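You operate a simulated robot arm through the tools that you are given. There is no shell and no other tool.

You run a simulated two-armed robot. Do the job below in one go: nothing can be reset, and whatever is moved stays where it is left.

## Task
On the top of the packing table, fold the filter cloth in half, so that its two long edges meet.

The check looks at the end state, three seconds after you hand in, the way a careful person would. Anything else that was tipped, shoved, dropped, spilled or broken makes it a failure. Flat cloth is picked up by pressing the open fingertips on it (5 to 10 N) and closing them slowly along it; thin cloth reads only 2 to 8 mm in the jaws.

## Robot
Two 7-joint arms with two-finger parallel grippers on one trunk, on a base that moves. Base frame: it is fixed to the floor where the robot stands at the start and does not move with it; the origin is under the middle of the robot, x ahead of it, y to its left, z up. Units: mm, degrees, N and s.
The left shoulder is at the start at [71, 156, 1005], the right one opposite. Each reaches about 1231 mm from its shoulder. Places, roughly: filter cloth [-2800, -1600, 900]; top of the packing table [-2800, -1700, 800]. Payload 3.91 kg a hand.
The TCP of each hand is the grasp point between the finger pads, 30 mm short of the fingertips. In the tool frame z runs along the fingers and y along their closing line. The gripper opens to 110 mm. The fingers are 20 mm wide and 10 mm thick; the gripper's body (48 by 112 mm) begins 55 mm behind the TCP.
Orientation is told as [roll, pitch, yaw] about the base's x, y, z axes, in that order, counted from this pose: with the fingers straight down and closing along the base's y, the tool's x points along the base's -x, its y along +y and its z along -z.

## Interface
- The arms move only by the tool move_arm. It takes "left_series", "right_series" or both (then of equal length, played together; a hand with none holds still); each is one flat list of numbers, 7 for each row, row after row: the shift along the base's x, y, z in units of 50 mm (1.0 is 50 mm), then the turn, a rotation vector about the base's x, y, z in units of 8 degrees (1.0 is 8 degrees), then the gripper command, from -1 (shut) to 1 (fully open), values between in proportion. In form: [dx, dy, dz, rx, ry, rz, jaw, dx, dy, dz, rx, ry, rz, jaw, ...]. A call has 1 to 20 rows; each row shifts and turns the commanded pose from where the row before left it. A call with a number of a shift or a turn outside -1 to 1 is refused whole. Rows are played at 5 a second. More than 50 mm and 8.6 degrees between two rows, or a gripper value outside its range, and nothing of the call is played. A pose out of reach is approached as far as the arm can. The call stops where the force on the tool passes 40 N (or 10 N more than at its start, if that is more) or the arm is blocked; 0.2 s more then pass. The fingers move at their own pace (about 108 mm/s each) and stop on an object; they squeeze with about 45 N. The grip force told is the motor's: it shows also when the fingers shut on nothing. Time passes only in rows, and 0.2 s behind the last, so rows that do not move let the fingers close. The reply holds the time, the measured pose of the TCP, the force on the tool along the base axes, the opening and the grip force, in the units named above and with some noise, with the torque about the TCP (base axes, N m) and any sound that the robot's microphone picked up.
- Cameras (640 x 400 px; columns grow to the right, rows downward): "scene" is now at [143.4, -13.4, 1250.1]; the picture's right is [-0.13, -0.99, 0.00], its down [-0.39, 0.05, -0.92] and it looks along [0.91, -0.12, -0.40] (base axes); focal length 260 px, centre (320, 200). "left" rides on the left gripper at [72, -17, -104] in its tool frame; the picture's right is [0.23, 0.97, 0.00], its down [-0.76, 0.18, -0.62] and it looks along [-0.61, 0.14, 0.78] (tool axes); focal length 222 px, centre (320, 200). "right" rides on the right gripper at [72, 17, -103] in its tool frame; the picture's right is [-0.23, 0.97, 0.00], its down [-0.76, -0.18, -0.62] and it looks along [-0.61, -0.14, 0.78] (tool axes); focal length 222 px, centre (320, 200). There is no depth. A picture from a camera that has moved, and an enlarged one, comes with that camera's place and axes in the base frame and with its lens.
- grab_frame(camera): a new picture of that camera. No time passes.
- raise_lower(by): slides the trunk up (or, below 0, down) by that many mm; the arms and the scene camera ride with it, the base frame stays. It gives what a move gives, with no picture.
- base_move(legs): drives the robot by 1 to 6 legs, each [ahead, left, turn to the left] in mm, mm and degrees, along the robot's own axes; the way and the turn of a leg run together, so that a leg with both is an arc; at most 1500 mm and 180 degrees a leg. The arms and the cameras ride along, it lands a little off, and it stops where it bumps. It gives what a move gives.
- aim_head(pan, tilt): turns the head with the scene camera to pan (to the left, within 86 degrees either way) and tilt (down, from -29 to 69), counted from straight ahead of the robot. It gives what a move gives.
- inspect(camera, box): a new picture of the part [left, top, right, bottom] of that camera's present view, enlarged. No time passes.
- close_job(): hands the job in; it is judged then, once.

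Places have to be worked out from the pictures, the camera data and where the tool is seen. Open the grippers and draw the arms clear of the work before you hand the job in, unless the task says otherwise.

The tools are called after "Request:" as a command line: name --argument value ..., lists and objects as JSON in quotes. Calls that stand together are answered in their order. move_arm: Moves the arms, as the interface text tells. Its arguments: {"type":"object","properties":{"left_series":{"type":"array","items":{"type":"number"}},"right_series":{"type":"array","items":{"type":"number"}}},"required":[]} The other tools are called the same way: raise_lower (by) moves the trunk up or down; base_move (legs) drives the base; aim_head (pan, tilt) turns the head that bears the scene camera; grab_frame (camera) takes a picture; inspect (camera, box) takes an enlarged picture of a part of a camera's view; close_job () hands the job in.

At the start:

```text
time_s: 0.0
left_tcp_pos: [695.9, 278.2, 1001.0]
left_tcp_rot: [0.0, 0.0, -0.1]
left_force: [0.7, 0.5, 0.3]
left_moment: [-0.01, -0.01, 0.0]
left_opening: 109.9
left_finger_force: 0.0
right_tcp_pos: [780.6, -338.1, 1052.3]
right_tcp_rot: [-0.1, 0.1, 0.0]
right_force: [-0.4, -1.0, -0.5]
right_moment: [0.01, -0.02, -0.01]
right_opening: 110.1
right_finger_force: 0.1
trunk travel left (down, up): [-450.0, 490.0]
robot x, y, heading: [1.4, -4.0, 0.0]
head pan, tilt (commanded): [-7.5, 23.3]
```

scene: 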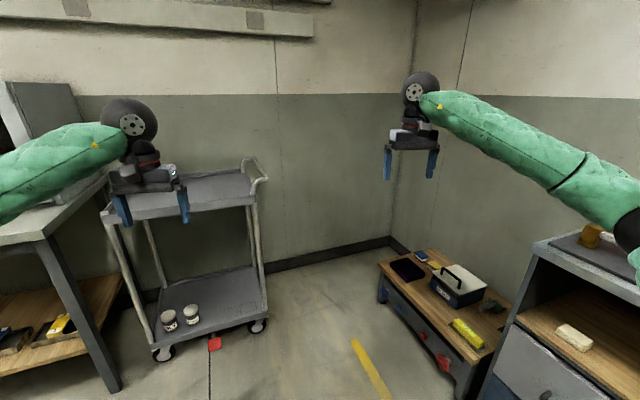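
right: 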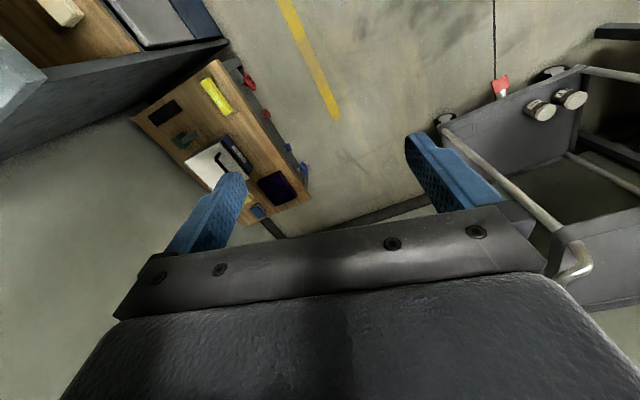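
left: 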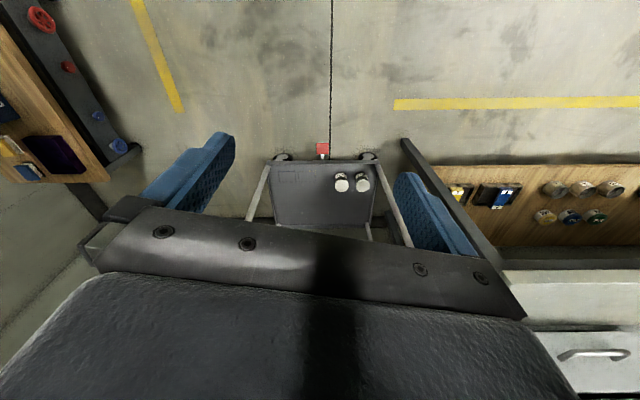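

The scene view shows the robot facing a corner with a cart, a workbench on the left and cabinets on the right. The packing table is behind, so I'll pan the head both ways first to find clear space.

Request:
aim_head --pan -86 --tilt 20

Request:
grab_frame --camera "scene"

Request:
aim_head --pan 86 --tilt 20

Request:
grab_frame --camera "scene"

```text
time_s: 1.5
left_tcp_pos: [696.6, 278.4, 999.7]
left_tcp_rot: [-0.1, 0.0, 0.0]
left_force: [0.8, 0.1, 0.3]
left_moment: [-0.03, -0.01, 0.03]
left_opening: 110.1
left_finger_force: 0.0
right_tcp_pos: [780.6, -337.7, 1051.7]
right_tcp_rot: [0.0, 0.1, 0.0]
right_force: [0.0, 0.0, 0.4]
right_moment: [0.02, 0.0, 0.04]
right_opening: 110.2
right_finger_force: 0.1
trunk travel left (down, up): [-450.0, 490.0]
robot x, y, heading: [-3.4, -0.0, -0.3]
head pan, tilt (commanded): [-85.9, 20.0]
```

```text
taken
camera scene: at [58.3, -94.2, 1255.5], right [-1.0, -0.07, 0.0], down [-0.03, 0.34, -0.94], along [0.07, -0.94, -0.34], focal length 260 px, centre (320, 200)
```

scene: 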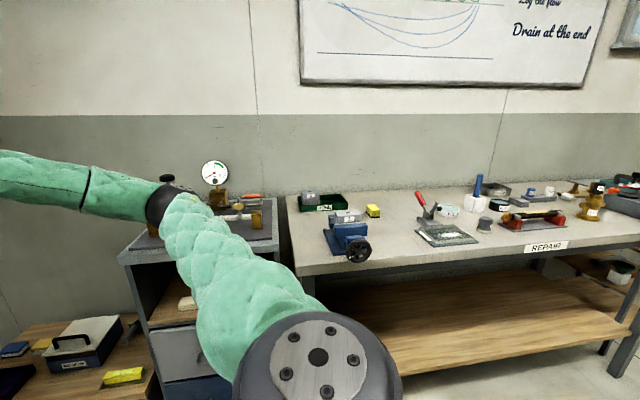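

```text
time_s: 4.1
left_tcp_pos: [695.5, 278.0, 999.6]
left_tcp_rot: [0.0, 0.0, 0.0]
left_force: [-0.8, 0.4, 0.1]
left_moment: [-0.02, 0.02, 0.02]
left_opening: 110.2
left_finger_force: 0.0
right_tcp_pos: [781.3, -336.7, 1051.9]
right_tcp_rot: [0.0, -0.1, 0.0]
right_force: [0.3, -0.3, 0.2]
right_moment: [-0.03, -0.02, 0.03]
right_opening: 110.0
right_finger_force: 0.0
trunk travel left (down, up): [-450.0, 490.0]
robot x, y, heading: [-2.7, 0.5, -0.2]
head pan, tilt (commanded): [85.9, 20.0]
```

```text
taken
camera scene: at [58.3, 91.6, 1255.5], right [1.0, -0.07, 0.0], down [-0.02, -0.34, -0.94], along [0.07, 0.94, -0.34], focal length 260 px, centre (320, 200)
```

scene: 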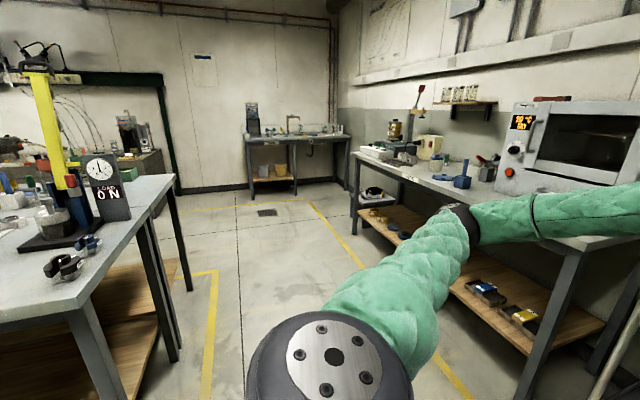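

The view shows a repair bench to my right and benches to my left, so before turning I'll draw both arms in toward the body. That keeps the swept radius small.

Request:
move_arm --left_series '[-0.85, 0, 0.2, 0, 0, 0, 0, -0.85, 0, 0.2, 0, 0, 0, 0, -0.85, 0, 0.2, 0, 0, 0, 0, -0.85, 0, 0.2, 0, 0, 0, 0, -0.85, 0, 0.2, 0, 0, 0, 0, -0.85, 0, 0.2, 0, 0, 0, 0, -0.85, 0, 0.2, 0, 0, 0, 0]' --right_series '[-1, 0.15, 0.05, 0, 0, 0, 0, -1, 0.15, 0.05, 0, 0, 0, 0, -1, 0.15, 0.05, 0, 0, 0, 0, -1, 0.15, 0.05, 0, 0, 0, 0, -1, 0.15, 0.05, 0, 0, 0, 0, -1, 0.15, 0.05, 0, 0, 0, 0, -1, 0.15, 0.05, 0, 0, 0, 0]'

Request:
grab_frame --camera "scene"

```text
refused: row 1 steps farther than a row can; nothing moved
```

```text
taken
camera scene: at [58.3, 91.6, 1255.5], right [1.0, -0.07, 0.0], down [-0.02, -0.34, -0.94], along [0.07, 0.94, -0.34], focal length 260 px, centre (320, 200)
```

scene: 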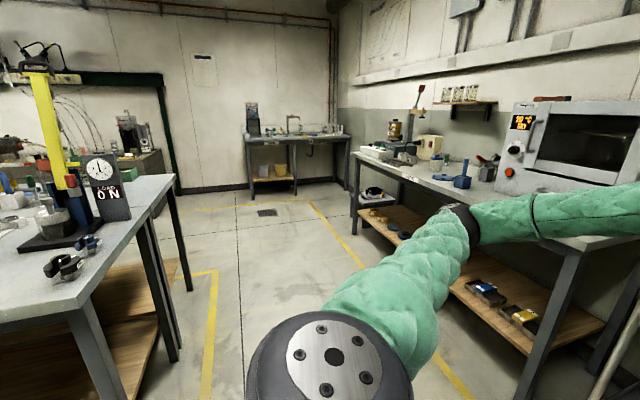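

The call was refused because the vector step was over 50 mm. I'll repeat the tuck with smaller steps.

Request:
move_arm --left_series '[-0.8, 0, 0.1, 0, 0, 0, 0, -0.8, 0, 0.1, 0, 0, 0, 0, -0.8, 0, 0.1, 0, 0, 0, 0, -0.8, 0, 0.1, 0, 0, 0, 0, -0.8, 0, 0.1, 0, 0, 0, 0, -0.8, 0, 0.1, 0, 0, 0, 0, -0.8, 0, 0.1, 0, 0, 0, 0]' --right_series '[-0.9, 0.15, 0, 0, 0, 0, 0, -0.9, 0.15, 0, 0, 0, 0, 0, -0.9, 0.15, 0, 0, 0, 0, 0, -0.9, 0.15, 0, 0, 0, 0, 0, -0.9, 0.15, 0, 0, 0, 0, 0, -0.9, 0.15, 0, 0, 0, 0, 0, -0.9, 0.15, 0, 0, 0, 0, 0]'

Request:
grab_frame --camera "scene"

```text
time_s: 5.7
left_tcp_pos: [413.6, 279.2, 1037.8]
left_tcp_rot: [0.0, -0.1, 0.0]
left_force: [-0.9, -0.5, 0.0]
left_moment: [0.02, 0.01, 0.01]
left_opening: 54.9
left_finger_force: 0.1
right_tcp_pos: [460.1, -286.6, 1053.1]
right_tcp_rot: [-0.2, 0.0, 0.1]
right_force: [-0.3, 0.6, 0.1]
right_moment: [0.0, -0.01, 0.01]
right_opening: 55.0
right_finger_force: 0.0
trunk travel left (down, up): [-450.0, 490.0]
robot x, y, heading: [1.6, -0.0, 0.4]
head pan, tilt (commanded): [85.9, 20.0]
```

```text
taken
camera scene: at [56.7, 91.6, 1255.6], right [1.0, -0.07, 0.0], down [-0.02, -0.34, -0.94], along [0.07, 0.94, -0.34], focal length 260 px, centre (320, 200)
```

scene: 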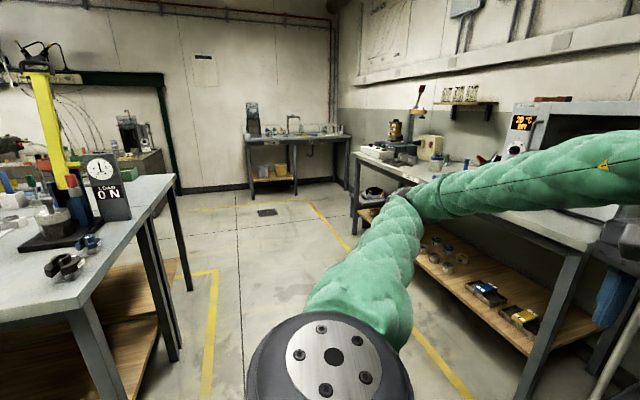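

Elbows stick out about 600 mm to each side, and the repair bench front is near y≈-700. I'll raise the trunk so arms and hands pass above the bench items when I turn.

Request:
raise_lower --by 350

Request:
aim_head --pan -86 --tilt 35

Request:
grab_frame --camera "scene"

```text
time_s: 9.1
left_tcp_pos: [414.3, 277.5, 1385.8]
left_tcp_rot: [0.0, 0.0, 0.0]
left_force: [-0.1, 0.6, -0.2]
left_moment: [-0.03, 0.01, -0.04]
left_opening: 55.0
left_finger_force: 0.0
right_tcp_pos: [463.0, -286.0, 1401.6]
right_tcp_rot: [0.0, 0.0, 0.1]
right_force: [-0.3, 0.3, 0.6]
right_moment: [0.01, 0.01, 0.02]
right_opening: 54.8
right_finger_force: 0.0
trunk travel left (down, up): [-800.0, 140.0]
robot x, y, heading: [-4.0, 2.9, -0.0]
head pan, tilt (commanded): [85.9, 20.0]
```

```text
time_s: 11.7
left_tcp_pos: [414.9, 278.2, 1386.1]
left_tcp_rot: [0.0, 0.1, 0.0]
left_force: [-0.3, 0.4, 0.0]
left_moment: [0.02, 0.0, 0.03]
left_opening: 55.0
left_finger_force: 0.1
right_tcp_pos: [461.9, -286.3, 1403.1]
right_tcp_rot: [0.0, 0.0, 0.0]
right_force: [0.4, -0.7, 0.9]
right_moment: [-0.02, 0.01, 0.02]
right_opening: 55.2
right_finger_force: 0.1
trunk travel left (down, up): [-800.0, 140.0]
robot x, y, heading: [1.0, -0.4, -0.1]
head pan, tilt (commanded): [-85.9, 35.0]
```

```text
taken
camera scene: at [57.8, -89.1, 1581.6], right [-1.0, -0.07, 0.0], down [-0.04, 0.57, -0.82], along [0.06, -0.82, -0.57], focal length 260 px, centre (320, 200)
```

scene: 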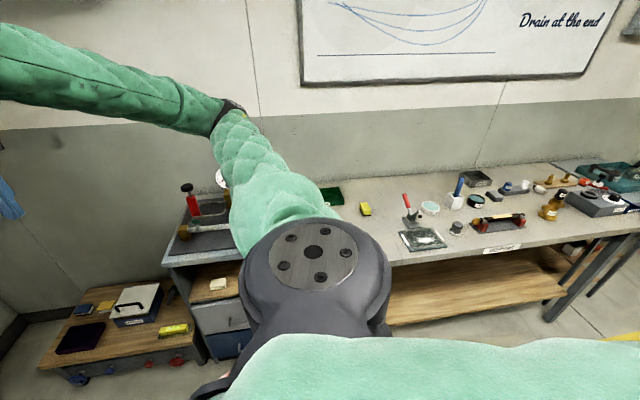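

With the arms raised to about 1.4 m they clear the bench. I'll turn right 90° in place and look along the aisle toward -x.

Request:
base_move --legs '[[0, 0, -90]]'

Request:
aim_head --pan -86 --tilt 25

Request:
grab_frame --camera "scene"

Request:
aim_head --pan -45 --tilt 25

Request:
grab_frame --camera "scene"

```text
time_s: 15.9
left_tcp_pos: [277.5, -414.5, 1385.9]
left_tcp_rot: [0.1, 0.0, -90.0]
left_force: [-0.4, -0.3, 0.8]
left_moment: [-0.02, -0.02, 0.03]
left_opening: 55.4
left_finger_force: 0.2
right_tcp_pos: [-286.3, -461.8, 1402.4]
right_tcp_rot: [0.0, -0.1, -90.0]
right_force: [-0.1, 0.2, -0.2]
right_moment: [0.0, -0.03, 0.01]
right_opening: 55.0
right_finger_force: 0.1
trunk travel left (down, up): [-800.0, 140.0]
robot x, y, heading: [-0.1, -0.7, -89.7]
head pan, tilt (commanded): [-85.9, 35.0]
```

```text
time_s: 16.7
left_tcp_pos: [278.4, -414.9, 1386.2]
left_tcp_rot: [0.1, 0.0, -90.1]
left_force: [-0.5, 0.0, 0.1]
left_moment: [0.0, 0.01, -0.01]
left_opening: 54.9
left_finger_force: 0.1
right_tcp_pos: [-287.1, -462.0, 1402.6]
right_tcp_rot: [0.0, 0.0, -90.0]
right_force: [0.1, 0.1, -0.8]
right_moment: [-0.02, 0.03, -0.02]
right_opening: 54.8
right_finger_force: 0.0
trunk travel left (down, up): [-800.0, 140.0]
robot x, y, heading: [2.4, -2.5, -90.0]
head pan, tilt (commanded): [-85.9, 25.0]
```

```text
taken
camera scene: at [-91.2, -58.5, 1597.3], right [-0.07, 1.0, 0.0], down [0.42, 0.03, -0.91], along [-0.9, -0.06, -0.42], focal length 260 px, centre (320, 200)
```

scene: 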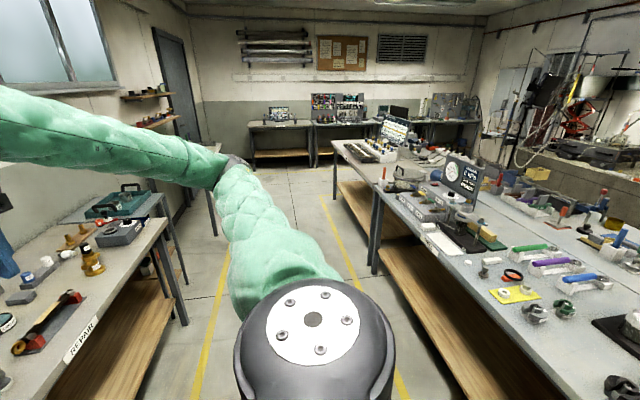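

```text
time_s: 17.8
left_tcp_pos: [277.7, -414.7, 1386.7]
left_tcp_rot: [0.1, 0.1, -90.0]
left_force: [0.3, 0.6, 0.2]
left_moment: [0.0, 0.02, -0.01]
left_opening: 55.3
left_finger_force: 0.1
right_tcp_pos: [-287.5, -463.7, 1403.1]
right_tcp_rot: [0.0, -0.1, -90.0]
right_force: [0.6, -0.6, -0.2]
right_moment: [-0.01, 0.01, 0.0]
right_opening: 55.1
right_finger_force: 0.1
trunk travel left (down, up): [-800.0, 140.0]
robot x, y, heading: [-1.3, 1.0, -90.2]
head pan, tilt (commanded): [-45.0, 25.0]
```

```text
taken
camera scene: at [-64.4, -117.0, 1597.4], right [-0.71, 0.71, 0.0], down [0.3, 0.3, -0.91], along [-0.64, -0.64, -0.42], focal length 260 px, centre (320, 200)
```

scene: 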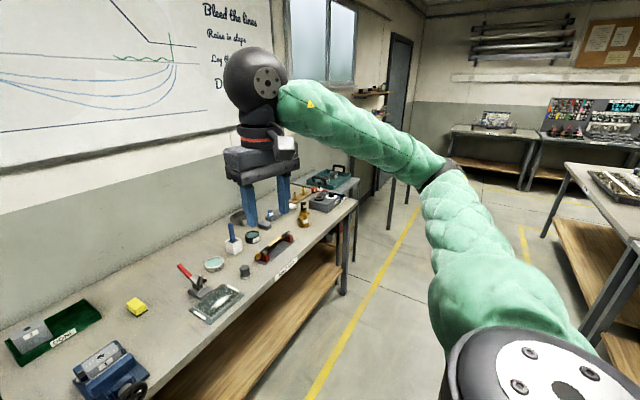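

The aisle runs along -x between the repair bench (y≲-700) and a long bench (y≳500). I'll strafe right 1300 mm down the aisle, keeping to its middle, then look again.

Request:
base_move --legs '[[80, -1300, 0]]'

Request:
grab_frame --camera "scene"

Request:
aim_head --pan -80 --tilt 35

Request:
grab_frame --camera "scene"

```text
time_s: 24.2
left_tcp_pos: [-995.5, -490.7, 1386.5]
left_tcp_rot: [0.0, 0.0, -90.6]
left_force: [0.7, -0.5, -0.3]
left_moment: [0.03, 0.02, 0.01]
left_opening: 55.3
left_finger_force: 0.1
right_tcp_pos: [-1562.6, -531.2, 1403.9]
right_tcp_rot: [-0.1, 0.0, -90.6]
right_force: [1.4, -0.5, -0.5]
right_moment: [0.0, 0.01, -0.01]
right_opening: 55.1
right_finger_force: 0.1
trunk travel left (down, up): [-800.0, 140.0]
robot x, y, heading: [-1271.9, -71.7, -90.6]
head pan, tilt (commanded): [-45.0, 25.0]
```

```text
taken
camera scene: at [-1335.5, -189.0, 1597.4], right [-0.7, 0.71, 0.0], down [0.3, 0.3, -0.91], along [-0.65, -0.63, -0.42], focal length 260 px, centre (320, 200)
```

scene: 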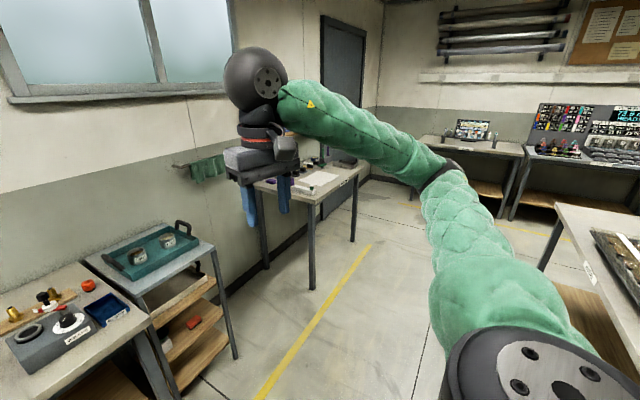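

```text
time_s: 25.2
left_tcp_pos: [-995.3, -491.5, 1387.1]
left_tcp_rot: [0.0, 0.1, -90.6]
left_force: [-0.1, 0.2, 0.4]
left_moment: [0.01, -0.03, 0.02]
left_opening: 54.7
left_finger_force: 0.2
right_tcp_pos: [-1560.5, -531.2, 1402.8]
right_tcp_rot: [0.1, 0.1, -90.6]
right_force: [0.3, 0.5, 0.6]
right_moment: [0.01, -0.01, 0.01]
right_opening: 55.1
right_finger_force: 0.1
trunk travel left (down, up): [-800.0, 140.0]
robot x, y, heading: [-1268.2, -70.6, -90.4]
head pan, tilt (commanded): [-80.0, 35.0]
```

```text
taken
camera scene: at [-1356.3, -139.0, 1581.7], right [-0.16, 0.99, 0.0], down [0.57, 0.09, -0.82], along [-0.81, -0.13, -0.57], focal length 260 px, centre (320, 200)
```

scene: 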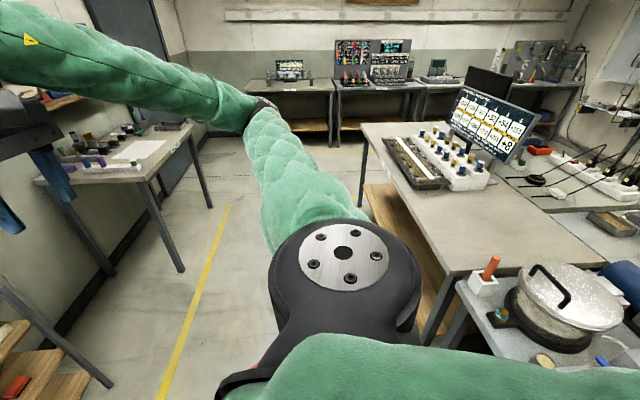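

Line vanishing points show the room is rotated about 14.5° from the base frame: the aisle runs along (-0.97,-0.25). The packing table with a light cloth stands against the left wall near (-2900,-1600). I'll turn 15° left to square up with the table and strafe along the aisle.

Request:
base_move --legs '[[0, 0, 15], [200, -1000, 0]]'

Request:
aim_head --pan -45 --tilt 35

Request:
grab_frame --camera "scene"

```text
time_s: 31.2
left_tcp_pos: [-1801.7, -840.1, 1387.0]
left_tcp_rot: [0.0, 0.0, -76.0]
left_force: [-0.5, -0.5, 0.0]
left_moment: [-0.02, -0.03, 0.03]
left_opening: 54.9
left_finger_force: 0.1
right_tcp_pos: [-2340.4, -1022.0, 1404.3]
right_tcp_rot: [0.0, 0.1, -76.0]
right_force: [1.1, 0.5, -0.1]
right_moment: [0.0, -0.02, -0.02]
right_opening: 54.9
right_finger_force: 0.0
trunk travel left (down, up): [-800.0, 140.0]
robot x, y, heading: [-2171.3, -503.7, -76.0]
head pan, tilt (commanded): [-80.0, 35.0]
```

```text
time_s: 32.2
left_tcp_pos: [-1801.9, -839.8, 1385.4]
left_tcp_rot: [0.0, -0.1, -76.0]
left_force: [-0.7, 0.2, 0.2]
left_moment: [0.03, -0.01, 0.01]
left_opening: 55.0
left_finger_force: 0.1
right_tcp_pos: [-2339.3, -1023.0, 1402.9]
right_tcp_rot: [0.0, 0.0, -75.9]
right_force: [-0.2, -0.6, 0.7]
right_moment: [0.01, 0.0, 0.0]
right_opening: 55.1
right_finger_force: 0.0
trunk travel left (down, up): [-800.0, 140.0]
robot x, y, heading: [-2171.4, -504.5, -76.3]
head pan, tilt (commanded): [-45.0, 35.0]
```

```text
taken
camera scene: at [-2205.4, -630.5, 1581.6], right [-0.86, 0.52, 0.0], down [0.3, 0.49, -0.82], along [-0.42, -0.7, -0.57], focal length 260 px, centre (320, 200)
```

scene: 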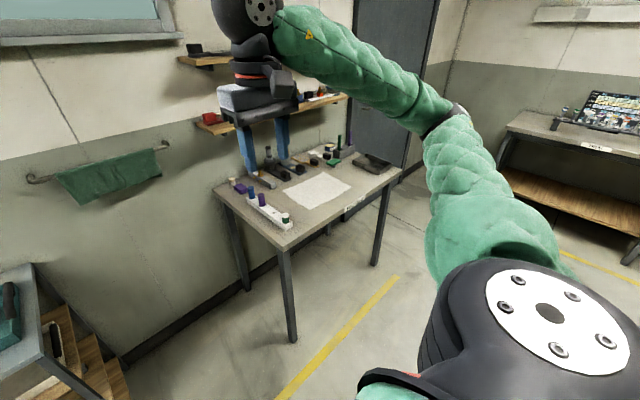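

The packing table is in view with a pale rectangular cloth in the middle and items around it. Let me zoom in on it.

Request:
inspect --camera "scene" --box '[200, 80, 420, 260]'

```text
2.22 times, centred on (310, 170) of scene
camera zoom: at [-2205.4, -630.5, 1581.6], right [-0.86, 0.52, 0.0], down [0.3, 0.49, -0.82], along [-0.42, -0.7, -0.57], focal length 577 px, centre (342, 267)
```

zoom: 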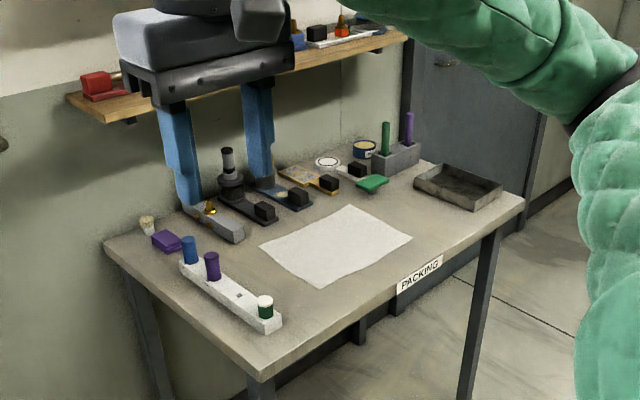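

The cloth is pale, about 290 × 215 mm, long sides parallel to the table's front edge, centred near (-2780,-1610). I'll strafe right about 860 mm and move ahead 150 mm to stand in front of it.

Request:
base_move --legs '[[150, -860, 0]]'

Request:
aim_head --pan 0 --tilt 50

Request:
grab_frame --camera "scene"

Request:
grab_frame --camera "left"

Request:
grab_frame --camera "right"

```text
time_s: 36.9
left_tcp_pos: [-2602.1, -1192.9, 1387.6]
left_tcp_rot: [0.0, -0.1, -75.9]
left_force: [-0.5, -0.2, 0.0]
left_moment: [-0.02, -0.01, -0.01]
left_opening: 54.7
left_finger_force: 0.0
right_tcp_pos: [-3137.4, -1376.2, 1402.9]
right_tcp_rot: [0.0, 0.0, -75.9]
right_force: [0.0, 0.8, -0.8]
right_moment: [0.0, 0.03, -0.03]
right_opening: 54.9
right_finger_force: 0.0
trunk travel left (down, up): [-800.0, 140.0]
robot x, y, heading: [-2972.2, -858.5, -76.0]
head pan, tilt (commanded): [-45.0, 35.0]
```

```text
time_s: 38.0
left_tcp_pos: [-2600.3, -1192.2, 1387.1]
left_tcp_rot: [0.1, 0.0, -75.9]
left_force: [1.1, 0.3, 0.5]
left_moment: [0.01, 0.01, 0.02]
left_opening: 54.8
left_finger_force: 0.1
right_tcp_pos: [-3137.4, -1375.6, 1402.1]
right_tcp_rot: [0.0, 0.0, -75.9]
right_force: [0.1, -0.4, 0.1]
right_moment: [0.0, 0.05, 0.03]
right_opening: 54.8
right_finger_force: 0.1
trunk travel left (down, up): [-800.0, 140.0]
robot x, y, heading: [-2971.3, -857.1, -76.2]
head pan, tilt (commanded): [0.0, 50.0]
```

```text
taken
camera scene: at [-2940.9, -982.6, 1559.9], right [-0.97, -0.24, 0.0], down [-0.19, 0.74, -0.64], along [0.16, -0.62, -0.77], focal length 260 px, centre (320, 200)
```

scene: 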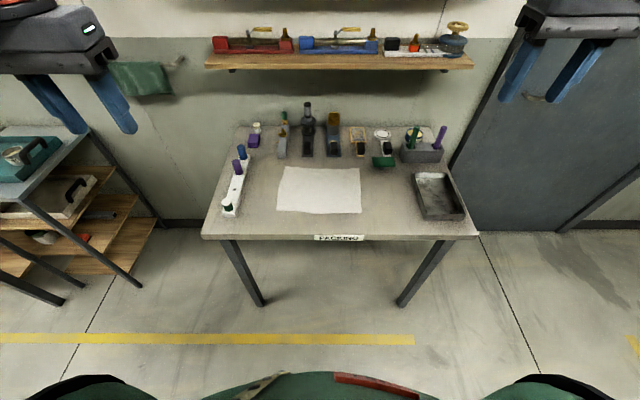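

```text
taken
camera left: at [-2634.2, -1127.5, 1490.0], right [0.89, 0.46, 0.0], down [0.36, -0.7, 0.62], along [0.28, -0.55, -0.78], focal length 222 px, centre (320, 200)
```

left: 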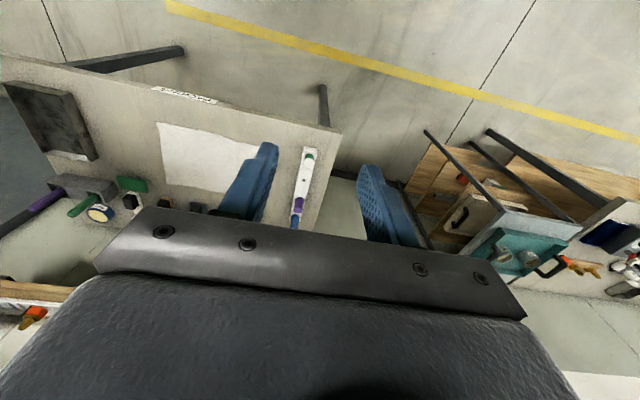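

```text
taken
camera right: at [-3138.2, -1302.0, 1504.6], right [1.0, 0.02, 0.0], down [0.01, -0.78, 0.62], along [0.01, -0.62, -0.78], focal length 222 px, centre (320, 200)
```

right: 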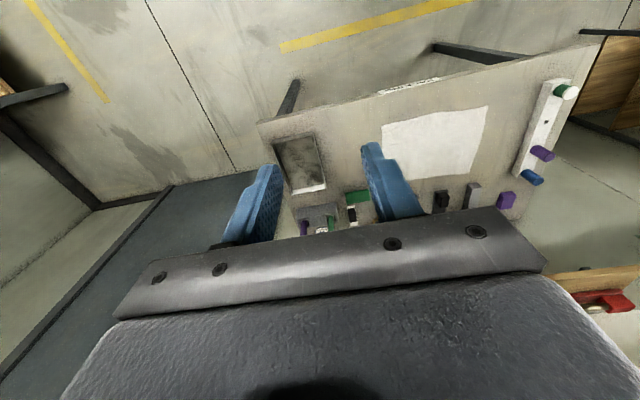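

I'm now square in front of the table (heading -76°). Let me zoom in on the tabletop to get precise positions of the cloth and its neighbours.

Request:
inspect --camera "scene" --box '[200, 90, 480, 265]'

Request:
inspect --camera "right" --box '[250, 40, 620, 271]'

Request:
inspect --camera "left" --box '[0, 40, 370, 271]'

```text
2.29 times, centred on (340, 178) of scene
camera zoom: at [-2940.9, -982.6, 1559.9], right [-0.97, -0.24, 0.0], down [-0.19, 0.74, -0.64], along [0.16, -0.62, -0.77], focal length 593 px, centre (274, 251)
```

zoom: 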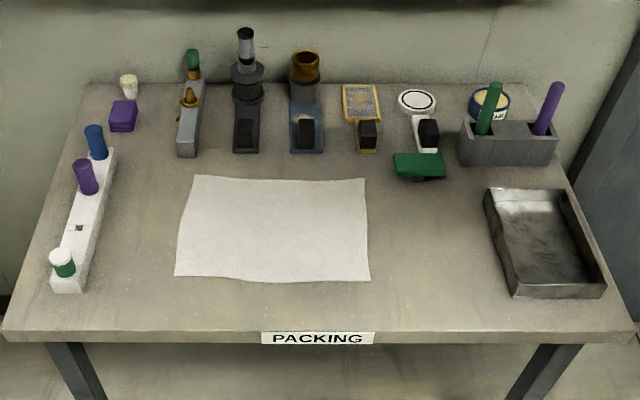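

```text
1.73 times, centred on (435, 156) of right
camera zoom: at [-3138.2, -1302.0, 1504.6], right [1.0, 0.02, 0.0], down [0.01, -0.78, 0.62], along [0.01, -0.62, -0.78], focal length 384 px, centre (121, 277)
```

zoom: 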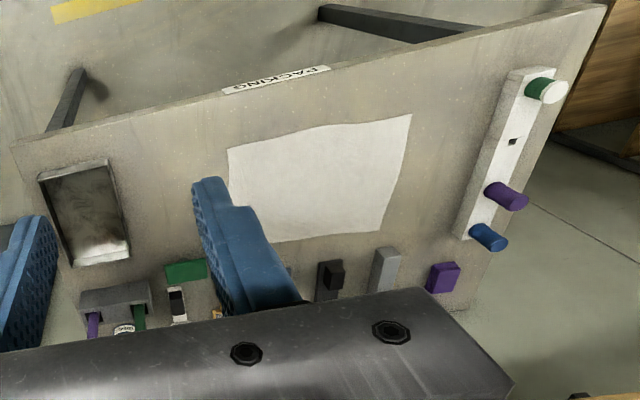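

```text
1.73 times, centred on (185, 156) of left
camera zoom: at [-2634.2, -1127.5, 1490.0], right [0.89, 0.46, 0.0], down [0.36, -0.7, 0.62], along [0.28, -0.55, -0.78], focal length 384 px, centre (554, 277)
```

zoom: 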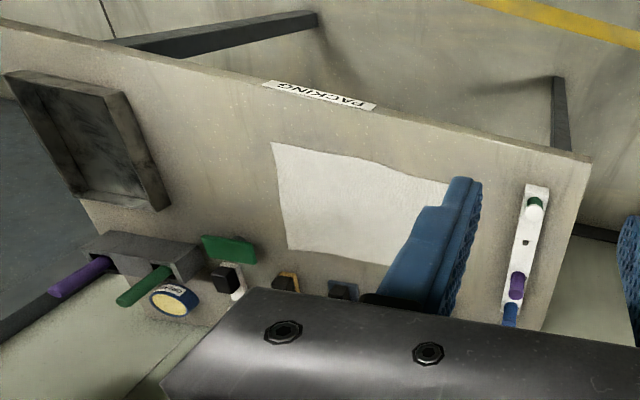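

The table surface works out at z≈842 (scene and wrist views agree). The cloth's far long edge runs from about (-2621,-1705) to (-2907,-1765), and its near edge is about 226 mm closer to me.

I plan to pinch the far edge near both corners with the jaws closing across it, then bring it toward me onto the near edge. First I'll yaw the hands ∓90° and hover them above those corners at z≈1050.

Request:
move_arm --left_series '[-0.063, -0.71, -0.48, 0, 0, -0.8036, 0, -0.063, -0.71, -0.48, 0, 0, -0.8036, 0, -0.063, -0.71, -0.48, 0, 0, -0.8036, 0, -0.063, -0.71, -0.48, 0, 0, -0.8036, 0, -0.063, -0.71, -0.48, 0, 0, -0.8036, 0, -0.063, -0.71, -0.48, 0, 0, -0.8036, 0, -0.063, -0.71, -0.48, 0, 0, -0.8036, 0, -0.063, -0.71, -0.48, 0, 0, -0.8036, 0, -0.063, -0.71, -0.48, 0, 0, -0.8036, 0, -0.063, -0.71, -0.48, 0, 0, -0.8036, 0, -0.063, -0.71, -0.48, 0, 0, -0.8036, 0, -0.063, -0.71, -0.48, 0, 0, -0.8036, 0, -0.063, -0.71, -0.48, 0, 0, -0.8036, 0, -0.063, -0.71, -0.48, 0, 0, -0.8036, 0]' --right_series '[0.364, -0.527, -0.503, 0, 0, 0.8036, 0, 0.364, -0.527, -0.503, 0, 0, 0.8036, 0, 0.364, -0.527, -0.503, 0, 0, 0.8036, 0, 0.364, -0.527, -0.503, 0, 0, 0.8036, 0, 0.364, -0.527, -0.503, 0, 0, 0.8036, 0, 0.364, -0.527, -0.503, 0, 0, 0.8036, 0, 0.364, -0.527, -0.503, 0, 0, 0.8036, 0, 0.364, -0.527, -0.503, 0, 0, 0.8036, 0, 0.364, -0.527, -0.503, 0, 0, 0.8036, 0, 0.364, -0.527, -0.503, 0, 0, 0.8036, 0, 0.364, -0.527, -0.503, 0, 0, 0.8036, 0, 0.364, -0.527, -0.503, 0, 0, 0.8036, 0, 0.364, -0.527, -0.503, 0, 0, 0.8036, 0, 0.364, -0.527, -0.503, 0, 0, 0.8036, 0]'

Request:
grab_frame --camera "scene"

Request:
grab_frame --camera "left"

Request:
grab_frame --camera "right"

```text
time_s: 41.0
left_tcp_pos: [-2636.1, -1491.1, 1176.1]
left_tcp_rot: [1.0, -0.4, -134.8]
left_force: [-0.6, -0.4, 0.0]
left_moment: [0.01, 0.0, -0.03]
left_opening: 54.9
left_finger_force: 0.0
left hand out of reach, approached as far as the arm can: row 9, 10, 11, 12, 13, 14
right_tcp_pos: [-2979.5, -1564.7, 1174.4]
right_tcp_rot: [0.0, 0.0, -16.4]
right_force: [-0.1, 0.0, 0.0]
right_moment: [0.02, 0.0, 0.01]
right_opening: 54.8
right_finger_force: 0.0
right hand out of reach, approached as far as the arm can: row 9, 10, 11, 12, 13, 14
trunk travel left (down, up): [-800.0, 140.0]
robot x, y, heading: [-2972.5, -853.8, -76.2]
head pan, tilt (commanded): [0.0, 50.0]
```

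```text
taken
camera scene: at [-2941.5, -983.1, 1559.8], right [-0.97, -0.24, 0.0], down [-0.19, 0.74, -0.64], along [0.16, -0.62, -0.77], focal length 260 px, centre (320, 200)
```

scene: 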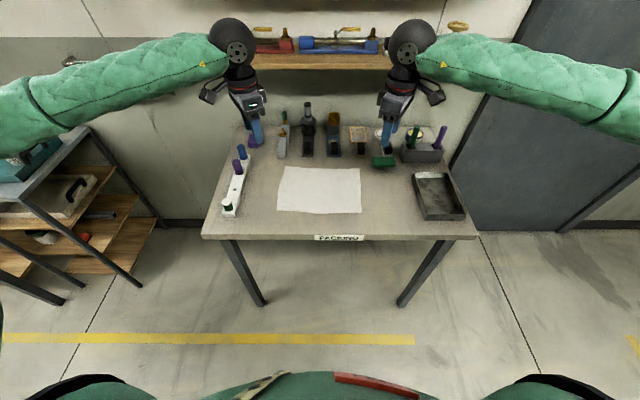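

```text
taken
camera left: at [-2596.7, -1427.1, 1277.4], right [0.85, -0.52, 0.02], down [-0.42, -0.65, 0.63], along [-0.32, -0.54, -0.78], focal length 222 px, centre (320, 200)
```

left: 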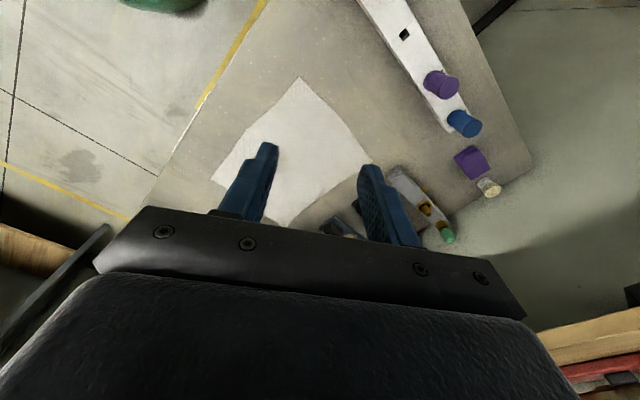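

```text
taken
camera right: at [-3044.1, -1528.9, 1276.3], right [0.49, 0.87, 0.0], down [0.68, -0.39, 0.62], along [0.54, -0.31, -0.78], focal length 222 px, centre (320, 200)
```

right: 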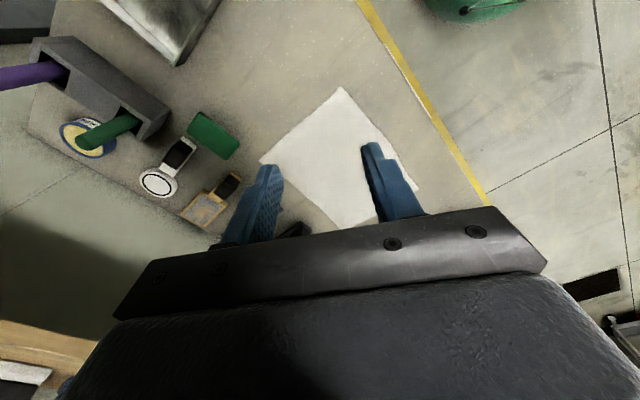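

Both hands stopped at about 59° of yaw with the IK reporting out of reach; at about 650 mm from the shoulder this looks like a wrist limit rather than distance. I'll probe with a small pure translation to see how the commanded pose behaves.

Request:
move_arm --left_series '[0, 0, 0.1, 0, 0, 0, 0]' --right_series '[0, 0, 0.1, 0, 0, 0, 0]'

```text
time_s: 41.4
left_tcp_pos: [-2635.0, -1491.9, 1179.2]
left_tcp_rot: [1.0, -0.4, -134.8]
left_force: [0.2, -0.6, 1.1]
left_moment: [0.0, 0.02, -0.01]
left_opening: 54.9
left_finger_force: 0.1
right_tcp_pos: [-2980.0, -1565.2, 1180.2]
right_tcp_rot: [-0.1, -0.1, -16.3]
right_force: [-0.5, -0.3, -0.7]
right_moment: [-0.02, 0.0, -0.01]
right_opening: 54.8
right_finger_force: 0.0
trunk travel left (down, up): [-800.0, 140.0]
robot x, y, heading: [-2976.0, -856.7, -76.1]
head pan, tilt (commanded): [0.0, 50.0]
```

The commanded pose restarts from the measured one. Now I'll test translating forward and down with no yaw to see whether yaw is the limiting factor.

Request:
move_arm --left_series '[0.15, -0.6, -0.4, 0, 0, 0, 0, 0.15, -0.6, -0.4, 0, 0, 0, 0]' --right_series '[0.15, -0.6, -0.4, 0, 0, 0, 0, 0.15, -0.6, -0.4, 0, 0, 0, 0]'

Request:
move_arm --left_series '[0, 0, 0, 0, 0, -0.5, 0]' --right_series '[0, 0, 0, 0, 0, 0.5, 0]'

```text
time_s: 42.0
left_tcp_pos: [-2634.9, -1491.8, 1179.1]
left_tcp_rot: [1.1, -0.4, -134.8]
left_force: [-0.3, -0.3, 0.7]
left_moment: [0.0, 0.02, 0.0]
left_opening: 54.7
left_finger_force: 0.0
left hand out of reach, approached as far as the arm can: row 1, 2
right_tcp_pos: [-2979.9, -1566.0, 1181.4]
right_tcp_rot: [0.1, 0.0, -16.4]
right_force: [0.8, -0.5, 0.3]
right_moment: [-0.01, 0.01, 0.01]
right_opening: 54.9
right_finger_force: 0.2
right hand out of reach, approached as far as the arm can: row 1, 2
trunk travel left (down, up): [-800.0, 140.0]
robot x, y, heading: [-2975.4, -860.5, -75.9]
head pan, tilt (commanded): [0.0, 50.0]
```

```text
time_s: 42.4
left_tcp_pos: [-2635.5, -1492.3, 1179.1]
left_tcp_rot: [1.0, -0.3, -134.8]
left_force: [0.2, 0.3, 0.2]
left_moment: [0.03, -0.03, 0.01]
left_opening: 54.9
left_finger_force: 0.2
left hand out of reach, approached as far as the arm can: row 1
right_tcp_pos: [-2979.4, -1565.4, 1180.4]
right_tcp_rot: [0.1, 0.1, -16.4]
right_force: [0.0, -0.2, 0.4]
right_moment: [-0.02, 0.0, 0.01]
right_opening: 55.3
right_finger_force: 0.0
right hand out of reach, approached as far as the arm can: row 1
trunk travel left (down, up): [-800.0, 140.0]
robot x, y, heading: [-2971.6, -853.2, -76.0]
head pan, tilt (commanded): [0.0, 50.0]
```

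Both directions are blocked here by a wrist limit. I'll unwind the yaw and rotate the opposite way (left +, right −) to see if that orientation is reachable.

Request:
move_arm --left_series '[0, 0, 0, 0, 0, 0.93, 0, 0, 0, 0, 0, 0, 0.93, 0, 0, 0, 0, 0, 0, 0.93, 0, 0, 0, 0, 0, 0, 0.93, 0, 0, 0, 0, 0, 0, 0.93, 0, 0, 0, 0, 0, 0, 0.93, 0, 0, 0, 0, 0, 0, 0.93, 0, 0, 0, 0, 0, 0, 0.93, 0, 0, 0, 0, 0, 0, 0.93, 0, 0, 0, 0, 0, 0, 0.93, 0, 0, 0, 0, 0, 0, 0.93, 0, 0, 0, 0, 0, 0, 0.93, 0, 0, 0, 0, 0, 0, 0.93, 0, 0, 0, 0, 0, 0, 0.93, 0, 0, 0, 0, 0, 0, 0.93, 0, 0, 0, 0, 0, 0, 0.93, 0, 0, 0, 0, 0, 0, 0.93, 0, 0, 0, 0, 0, 0, 0.93, 0, 0, 0, 0, 0, 0, 0.93, 0, 0, 0, 0, 0, 0, 0.93, 0]' --right_series '[0, 0, 0, 0, 0, -0.93, 0, 0, 0, 0, 0, 0, -0.93, 0, 0, 0, 0, 0, 0, -0.93, 0, 0, 0, 0, 0, 0, -0.93, 0, 0, 0, 0, 0, 0, -0.93, 0, 0, 0, 0, 0, 0, -0.93, 0, 0, 0, 0, 0, 0, -0.93, 0, 0, 0, 0, 0, 0, -0.93, 0, 0, 0, 0, 0, 0, -0.93, 0, 0, 0, 0, 0, 0, -0.93, 0, 0, 0, 0, 0, 0, -0.93, 0, 0, 0, 0, 0, 0, -0.93, 0, 0, 0, 0, 0, 0, -0.93, 0, 0, 0, 0, 0, 0, -0.93, 0, 0, 0, 0, 0, 0, -0.93, 0, 0, 0, 0, 0, 0, -0.93, 0, 0, 0, 0, 0, 0, -0.93, 0, 0, 0, 0, 0, 0, -0.93, 0, 0, 0, 0, 0, 0, -0.93, 0, 0, 0, 0, 0, 0, -0.93, 0]'

Request:
grab_frame --camera "scene"

Request:
grab_frame --camera "left"

Request:
grab_frame --camera "right"

```text
time_s: 46.6
left_tcp_pos: [-2636.0, -1493.2, 1177.9]
left_tcp_rot: [1.2, -0.5, 14.0]
left_force: [0.3, -0.2, -0.1]
left_moment: [-0.02, 0.02, -0.02]
left_opening: 55.1
left_finger_force: 0.0
right_tcp_pos: [-2980.0, -1564.2, 1180.5]
right_tcp_rot: [-0.1, 0.0, -165.5]
right_force: [-0.1, 0.4, -0.1]
right_moment: [0.01, -0.03, -0.02]
right_opening: 55.0
right_finger_force: 0.0
trunk travel left (down, up): [-800.0, 140.0]
robot x, y, heading: [-2972.6, -855.8, -75.7]
head pan, tilt (commanded): [0.0, 50.0]
```

```text
taken
camera scene: at [-2940.7, -982.9, 1559.9], right [-0.97, -0.24, 0.0], down [-0.19, 0.74, -0.64], along [0.16, -0.62, -0.77], focal length 260 px, centre (320, 200)
```

scene: 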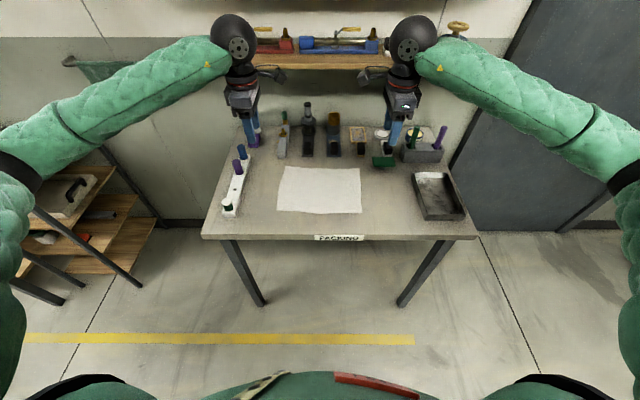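

```text
taken
camera left: at [-2701.6, -1529.2, 1280.5], right [-0.46, 0.89, 0.02], down [0.69, 0.35, 0.63], along [0.56, 0.3, -0.77], focal length 222 px, centre (320, 200)
```

left: 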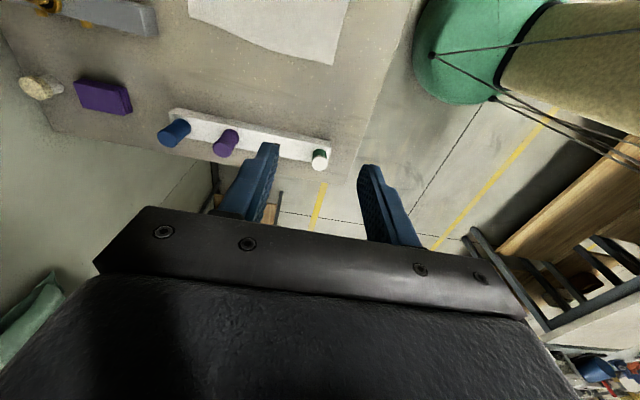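

```text
taken
camera right: at [-2904.7, -1563.8, 1282.6], right [0.03, -1.0, 0.0], down [-0.78, -0.02, 0.62], along [-0.62, -0.02, -0.78], focal length 222 px, centre (320, 200)
```

right: 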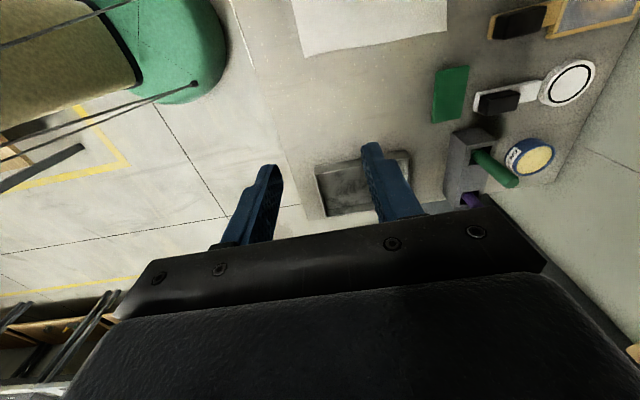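

That orientation works: left yaw is 14°, right is -165.5°, so the jaws now close fore-aft. Next I'll check in the air that both hands can pitch their fingers forward by about 48° here, since that's the placing posture.

Request:
move_arm --left_series '[0, 0, 0, -0.97, -0.242, 0, 0, 0, 0, 0, -0.97, -0.242, 0, 0, 0, 0, 0, -0.97, -0.242, 0, 0, 0, 0, 0, -0.97, -0.242, 0, 0, 0, 0, 0, -0.97, -0.242, 0, 0, 0, 0, 0, -0.97, -0.242, 0, 0]' --right_series '[0, 0, 0, -0.97, -0.242, 0, 0, 0, 0, 0, -0.97, -0.242, 0, 0, 0, 0, 0, -0.97, -0.242, 0, 0, 0, 0, 0, -0.97, -0.242, 0, 0, 0, 0, 0, -0.97, -0.242, 0, 0, 0, 0, 0, -0.97, -0.242, 0, 0]'

Request:
grab_frame --camera "scene"

```text
time_s: 48.0
left_tcp_pos: [-2637.5, -1490.2, 1179.3]
left_tcp_rot: [-47.1, -0.3, 14.4]
left_force: [-0.4, -0.9, -0.5]
left_moment: [-0.03, 0.0, -0.01]
left_opening: 55.0
left_finger_force: 0.0
right_tcp_pos: [-2980.0, -1564.2, 1180.3]
right_tcp_rot: [48.1, -0.6, -165.5]
right_force: [0.0, 0.6, 0.6]
right_moment: [0.01, 0.06, 0.01]
right_opening: 55.0
right_finger_force: 0.0
trunk travel left (down, up): [-800.0, 140.0]
robot x, y, heading: [-2971.5, -857.2, -76.0]
head pan, tilt (commanded): [0.0, 50.0]
```

```text
taken
camera scene: at [-2941.0, -981.9, 1560.1], right [-0.97, -0.24, 0.0], down [-0.19, 0.74, -0.64], along [0.16, -0.62, -0.77], focal length 260 px, centre (320, 200)
```

scene: 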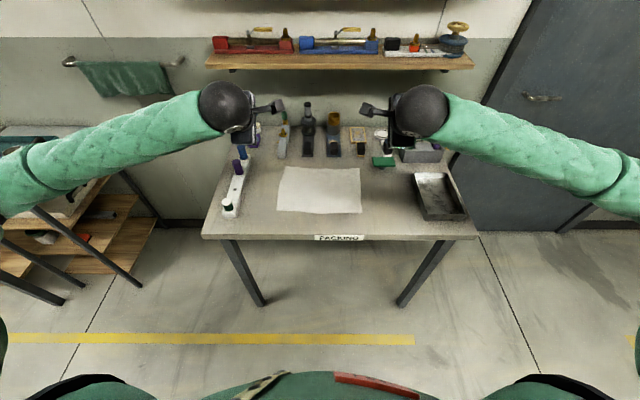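

Both hands pitch fine. Now I'll swing them back to vertical and hover them over the far edge near its corners at z≈960, aiming a little inside the edge.

Request:
move_arm --left_series '[-0.01, -0.52, -0.54, 0.728, 0.181, -0.03, -0.2, -0.01, -0.52, -0.54, 0.728, 0.181, -0.03, -0.2, -0.01, -0.52, -0.54, 0.728, 0.181, -0.03, -0.2, -0.01, -0.52, -0.54, 0.728, 0.181, -0.03, -0.2, -0.01, -0.52, -0.54, 0.728, 0.181, -0.03, -0.2, -0.01, -0.52, -0.54, 0.728, 0.181, -0.03, -0.2, -0.01, -0.52, -0.54, 0.728, 0.181, -0.03, -0.2, -0.01, -0.52, -0.54, 0.728, 0.181, -0.03, -0.2]' --right_series '[0.22, -0.47, -0.55, 0.728, 0.181, -0.03, -0.2, 0.22, -0.47, -0.55, 0.728, 0.181, -0.03, -0.2, 0.22, -0.47, -0.55, 0.728, 0.181, -0.03, -0.2, 0.22, -0.47, -0.55, 0.728, 0.181, -0.03, -0.2, 0.22, -0.47, -0.55, 0.728, 0.181, -0.03, -0.2, 0.22, -0.47, -0.55, 0.728, 0.181, -0.03, -0.2, 0.22, -0.47, -0.55, 0.728, 0.181, -0.03, -0.2, 0.22, -0.47, -0.55, 0.728, 0.181, -0.03, -0.2]'

Request:
grab_frame --camera "scene"

Request:
grab_frame --camera "left"

Request:
grab_frame --camera "right"

```text
time_s: 49.8
left_tcp_pos: [-2641.9, -1700.2, 956.2]
left_tcp_rot: [1.4, 0.3, 12.2]
left_force: [0.1, -0.5, -0.2]
left_moment: [-0.01, 0.01, 0.0]
left_opening: 44.1
left_finger_force: 0.1
right_tcp_pos: [-2892.5, -1755.6, 957.6]
right_tcp_rot: [-0.2, -0.8, -167.1]
right_force: [-0.4, -0.3, -0.4]
right_moment: [0.03, -0.01, 0.0]
right_opening: 43.9
right_finger_force: 0.0
trunk travel left (down, up): [-800.0, 140.0]
robot x, y, heading: [-2971.9, -855.3, -76.0]
head pan, tilt (commanded): [0.0, 50.0]
```

```text
taken
camera scene: at [-2940.1, -986.1, 1559.5], right [-0.97, -0.24, 0.0], down [-0.19, 0.74, -0.64], along [0.16, -0.62, -0.77], focal length 260 px, centre (320, 200)
```

scene: 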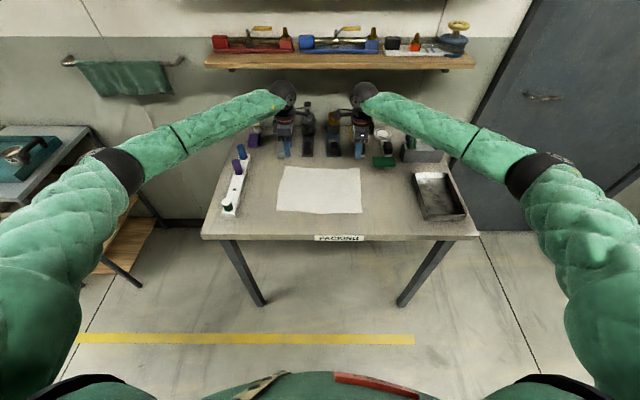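

```text
taken
camera left: at [-2706.3, -1736.0, 1060.6], right [-0.43, 0.9, 0.02], down [0.71, 0.32, 0.62], along [0.56, 0.28, -0.78], focal length 222 px, centre (320, 200)
```

left: 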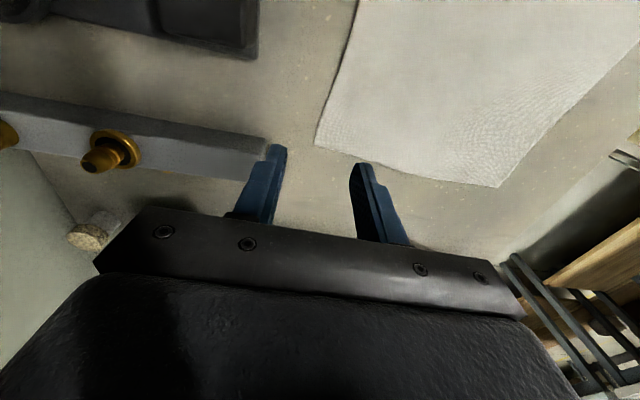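

```text
taken
camera right: at [-2814.6, -1756.3, 1057.4], right [0.0, -1.0, 0.0], down [-0.77, 0.0, 0.63], along [-0.63, 0.0, -0.77], focal length 222 px, centre (320, 200)
```

right: 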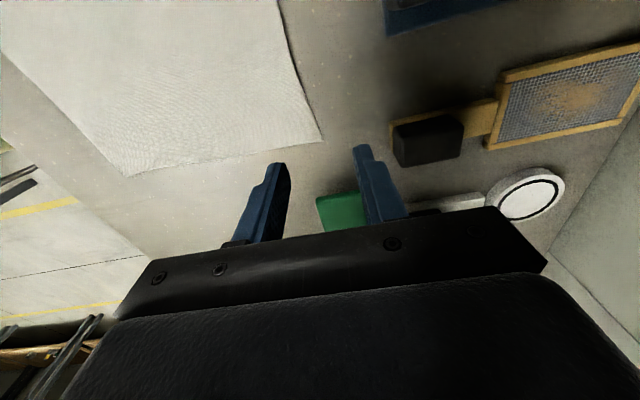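

The wrist views put the cloth's far corners at about (-2619,-1696) and (-2906,-1758). That implies a tabletop nearer z≈850, and the far edge runs right under both TCPs. I'll shift each hand about 6 mm toward me, tilt the far finger slightly low, set the opening to 38 mm, and descend to about 15 mm above the cloth.

Request:
move_arm --left_series '[-0.008, 0.029, -0.25, 0.019, 0.005, 0, -0.31, -0.008, 0.029, -0.25, 0.019, 0.005, 0, -0.31, -0.008, 0.029, -0.25, 0.019, 0.005, 0, -0.31, -0.008, 0.029, -0.25, 0.019, 0.005, 0, -0.31]' --right_series '[-0.008, 0.029, -0.25, 0.056, 0.013, 0, -0.31, -0.008, 0.029, -0.25, 0.056, 0.013, 0, -0.31, -0.008, 0.029, -0.25, 0.056, 0.013, 0, -0.31, -0.008, 0.029, -0.25, 0.056, 0.013, 0, -0.31]'

Request:
grab_frame --camera "left"

Request:
grab_frame --camera "right"

Request:
inspect --camera "scene" --box '[240, 70, 400, 230]'

```text
time_s: 50.8
left_tcp_pos: [-2643.3, -1693.7, 909.5]
left_tcp_rot: [1.7, 0.3, 12.3]
left_force: [-0.6, -0.4, -0.3]
left_moment: [0.0, -0.02, 0.01]
left_opening: 37.9
left_finger_force: 0.1
right_tcp_pos: [-2893.7, -1746.8, 909.7]
right_tcp_rot: [-1.8, -0.7, -166.9]
right_force: [0.0, 0.0, -0.4]
right_moment: [0.0, -0.01, 0.02]
right_opening: 38.0
right_finger_force: 0.0
trunk travel left (down, up): [-800.0, 140.0]
robot x, y, heading: [-2971.2, -857.7, -75.9]
head pan, tilt (commanded): [0.0, 50.0]
```

```text
taken
camera left: at [-2706.7, -1730.5, 1013.2], right [-0.43, 0.9, 0.03], down [0.71, 0.32, 0.62], along [0.55, 0.29, -0.78], focal length 222 px, centre (320, 200)
```

left: 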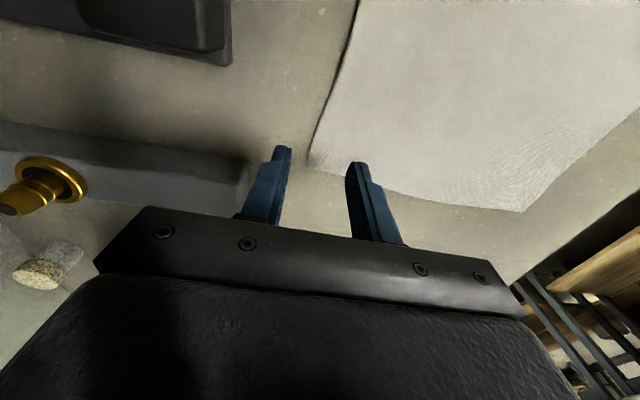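

```text
taken
camera right: at [-2816.1, -1750.3, 1009.6], right [0.0, -1.0, -0.03], down [-0.77, -0.02, 0.64], along [-0.64, 0.02, -0.77], focal length 222 px, centre (320, 200)
```

right: 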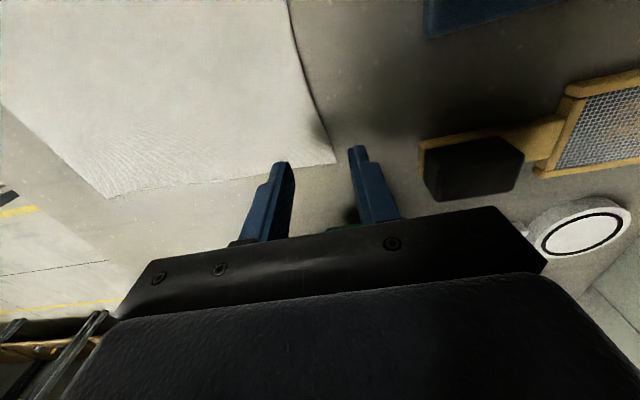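

```text
2.50 times, centred on (320, 150) of scene
camera zoom: at [-2940.5, -984.2, 1559.7], right [-0.97, -0.24, 0.0], down [-0.19, 0.74, -0.64], along [0.16, -0.62, -0.77], focal length 649 px, centre (320, 325)
```

zoom: 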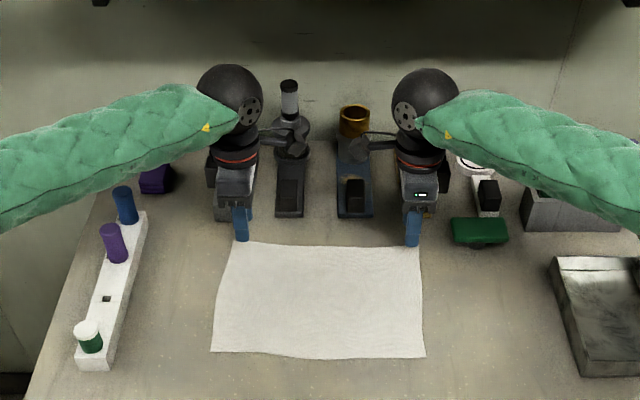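

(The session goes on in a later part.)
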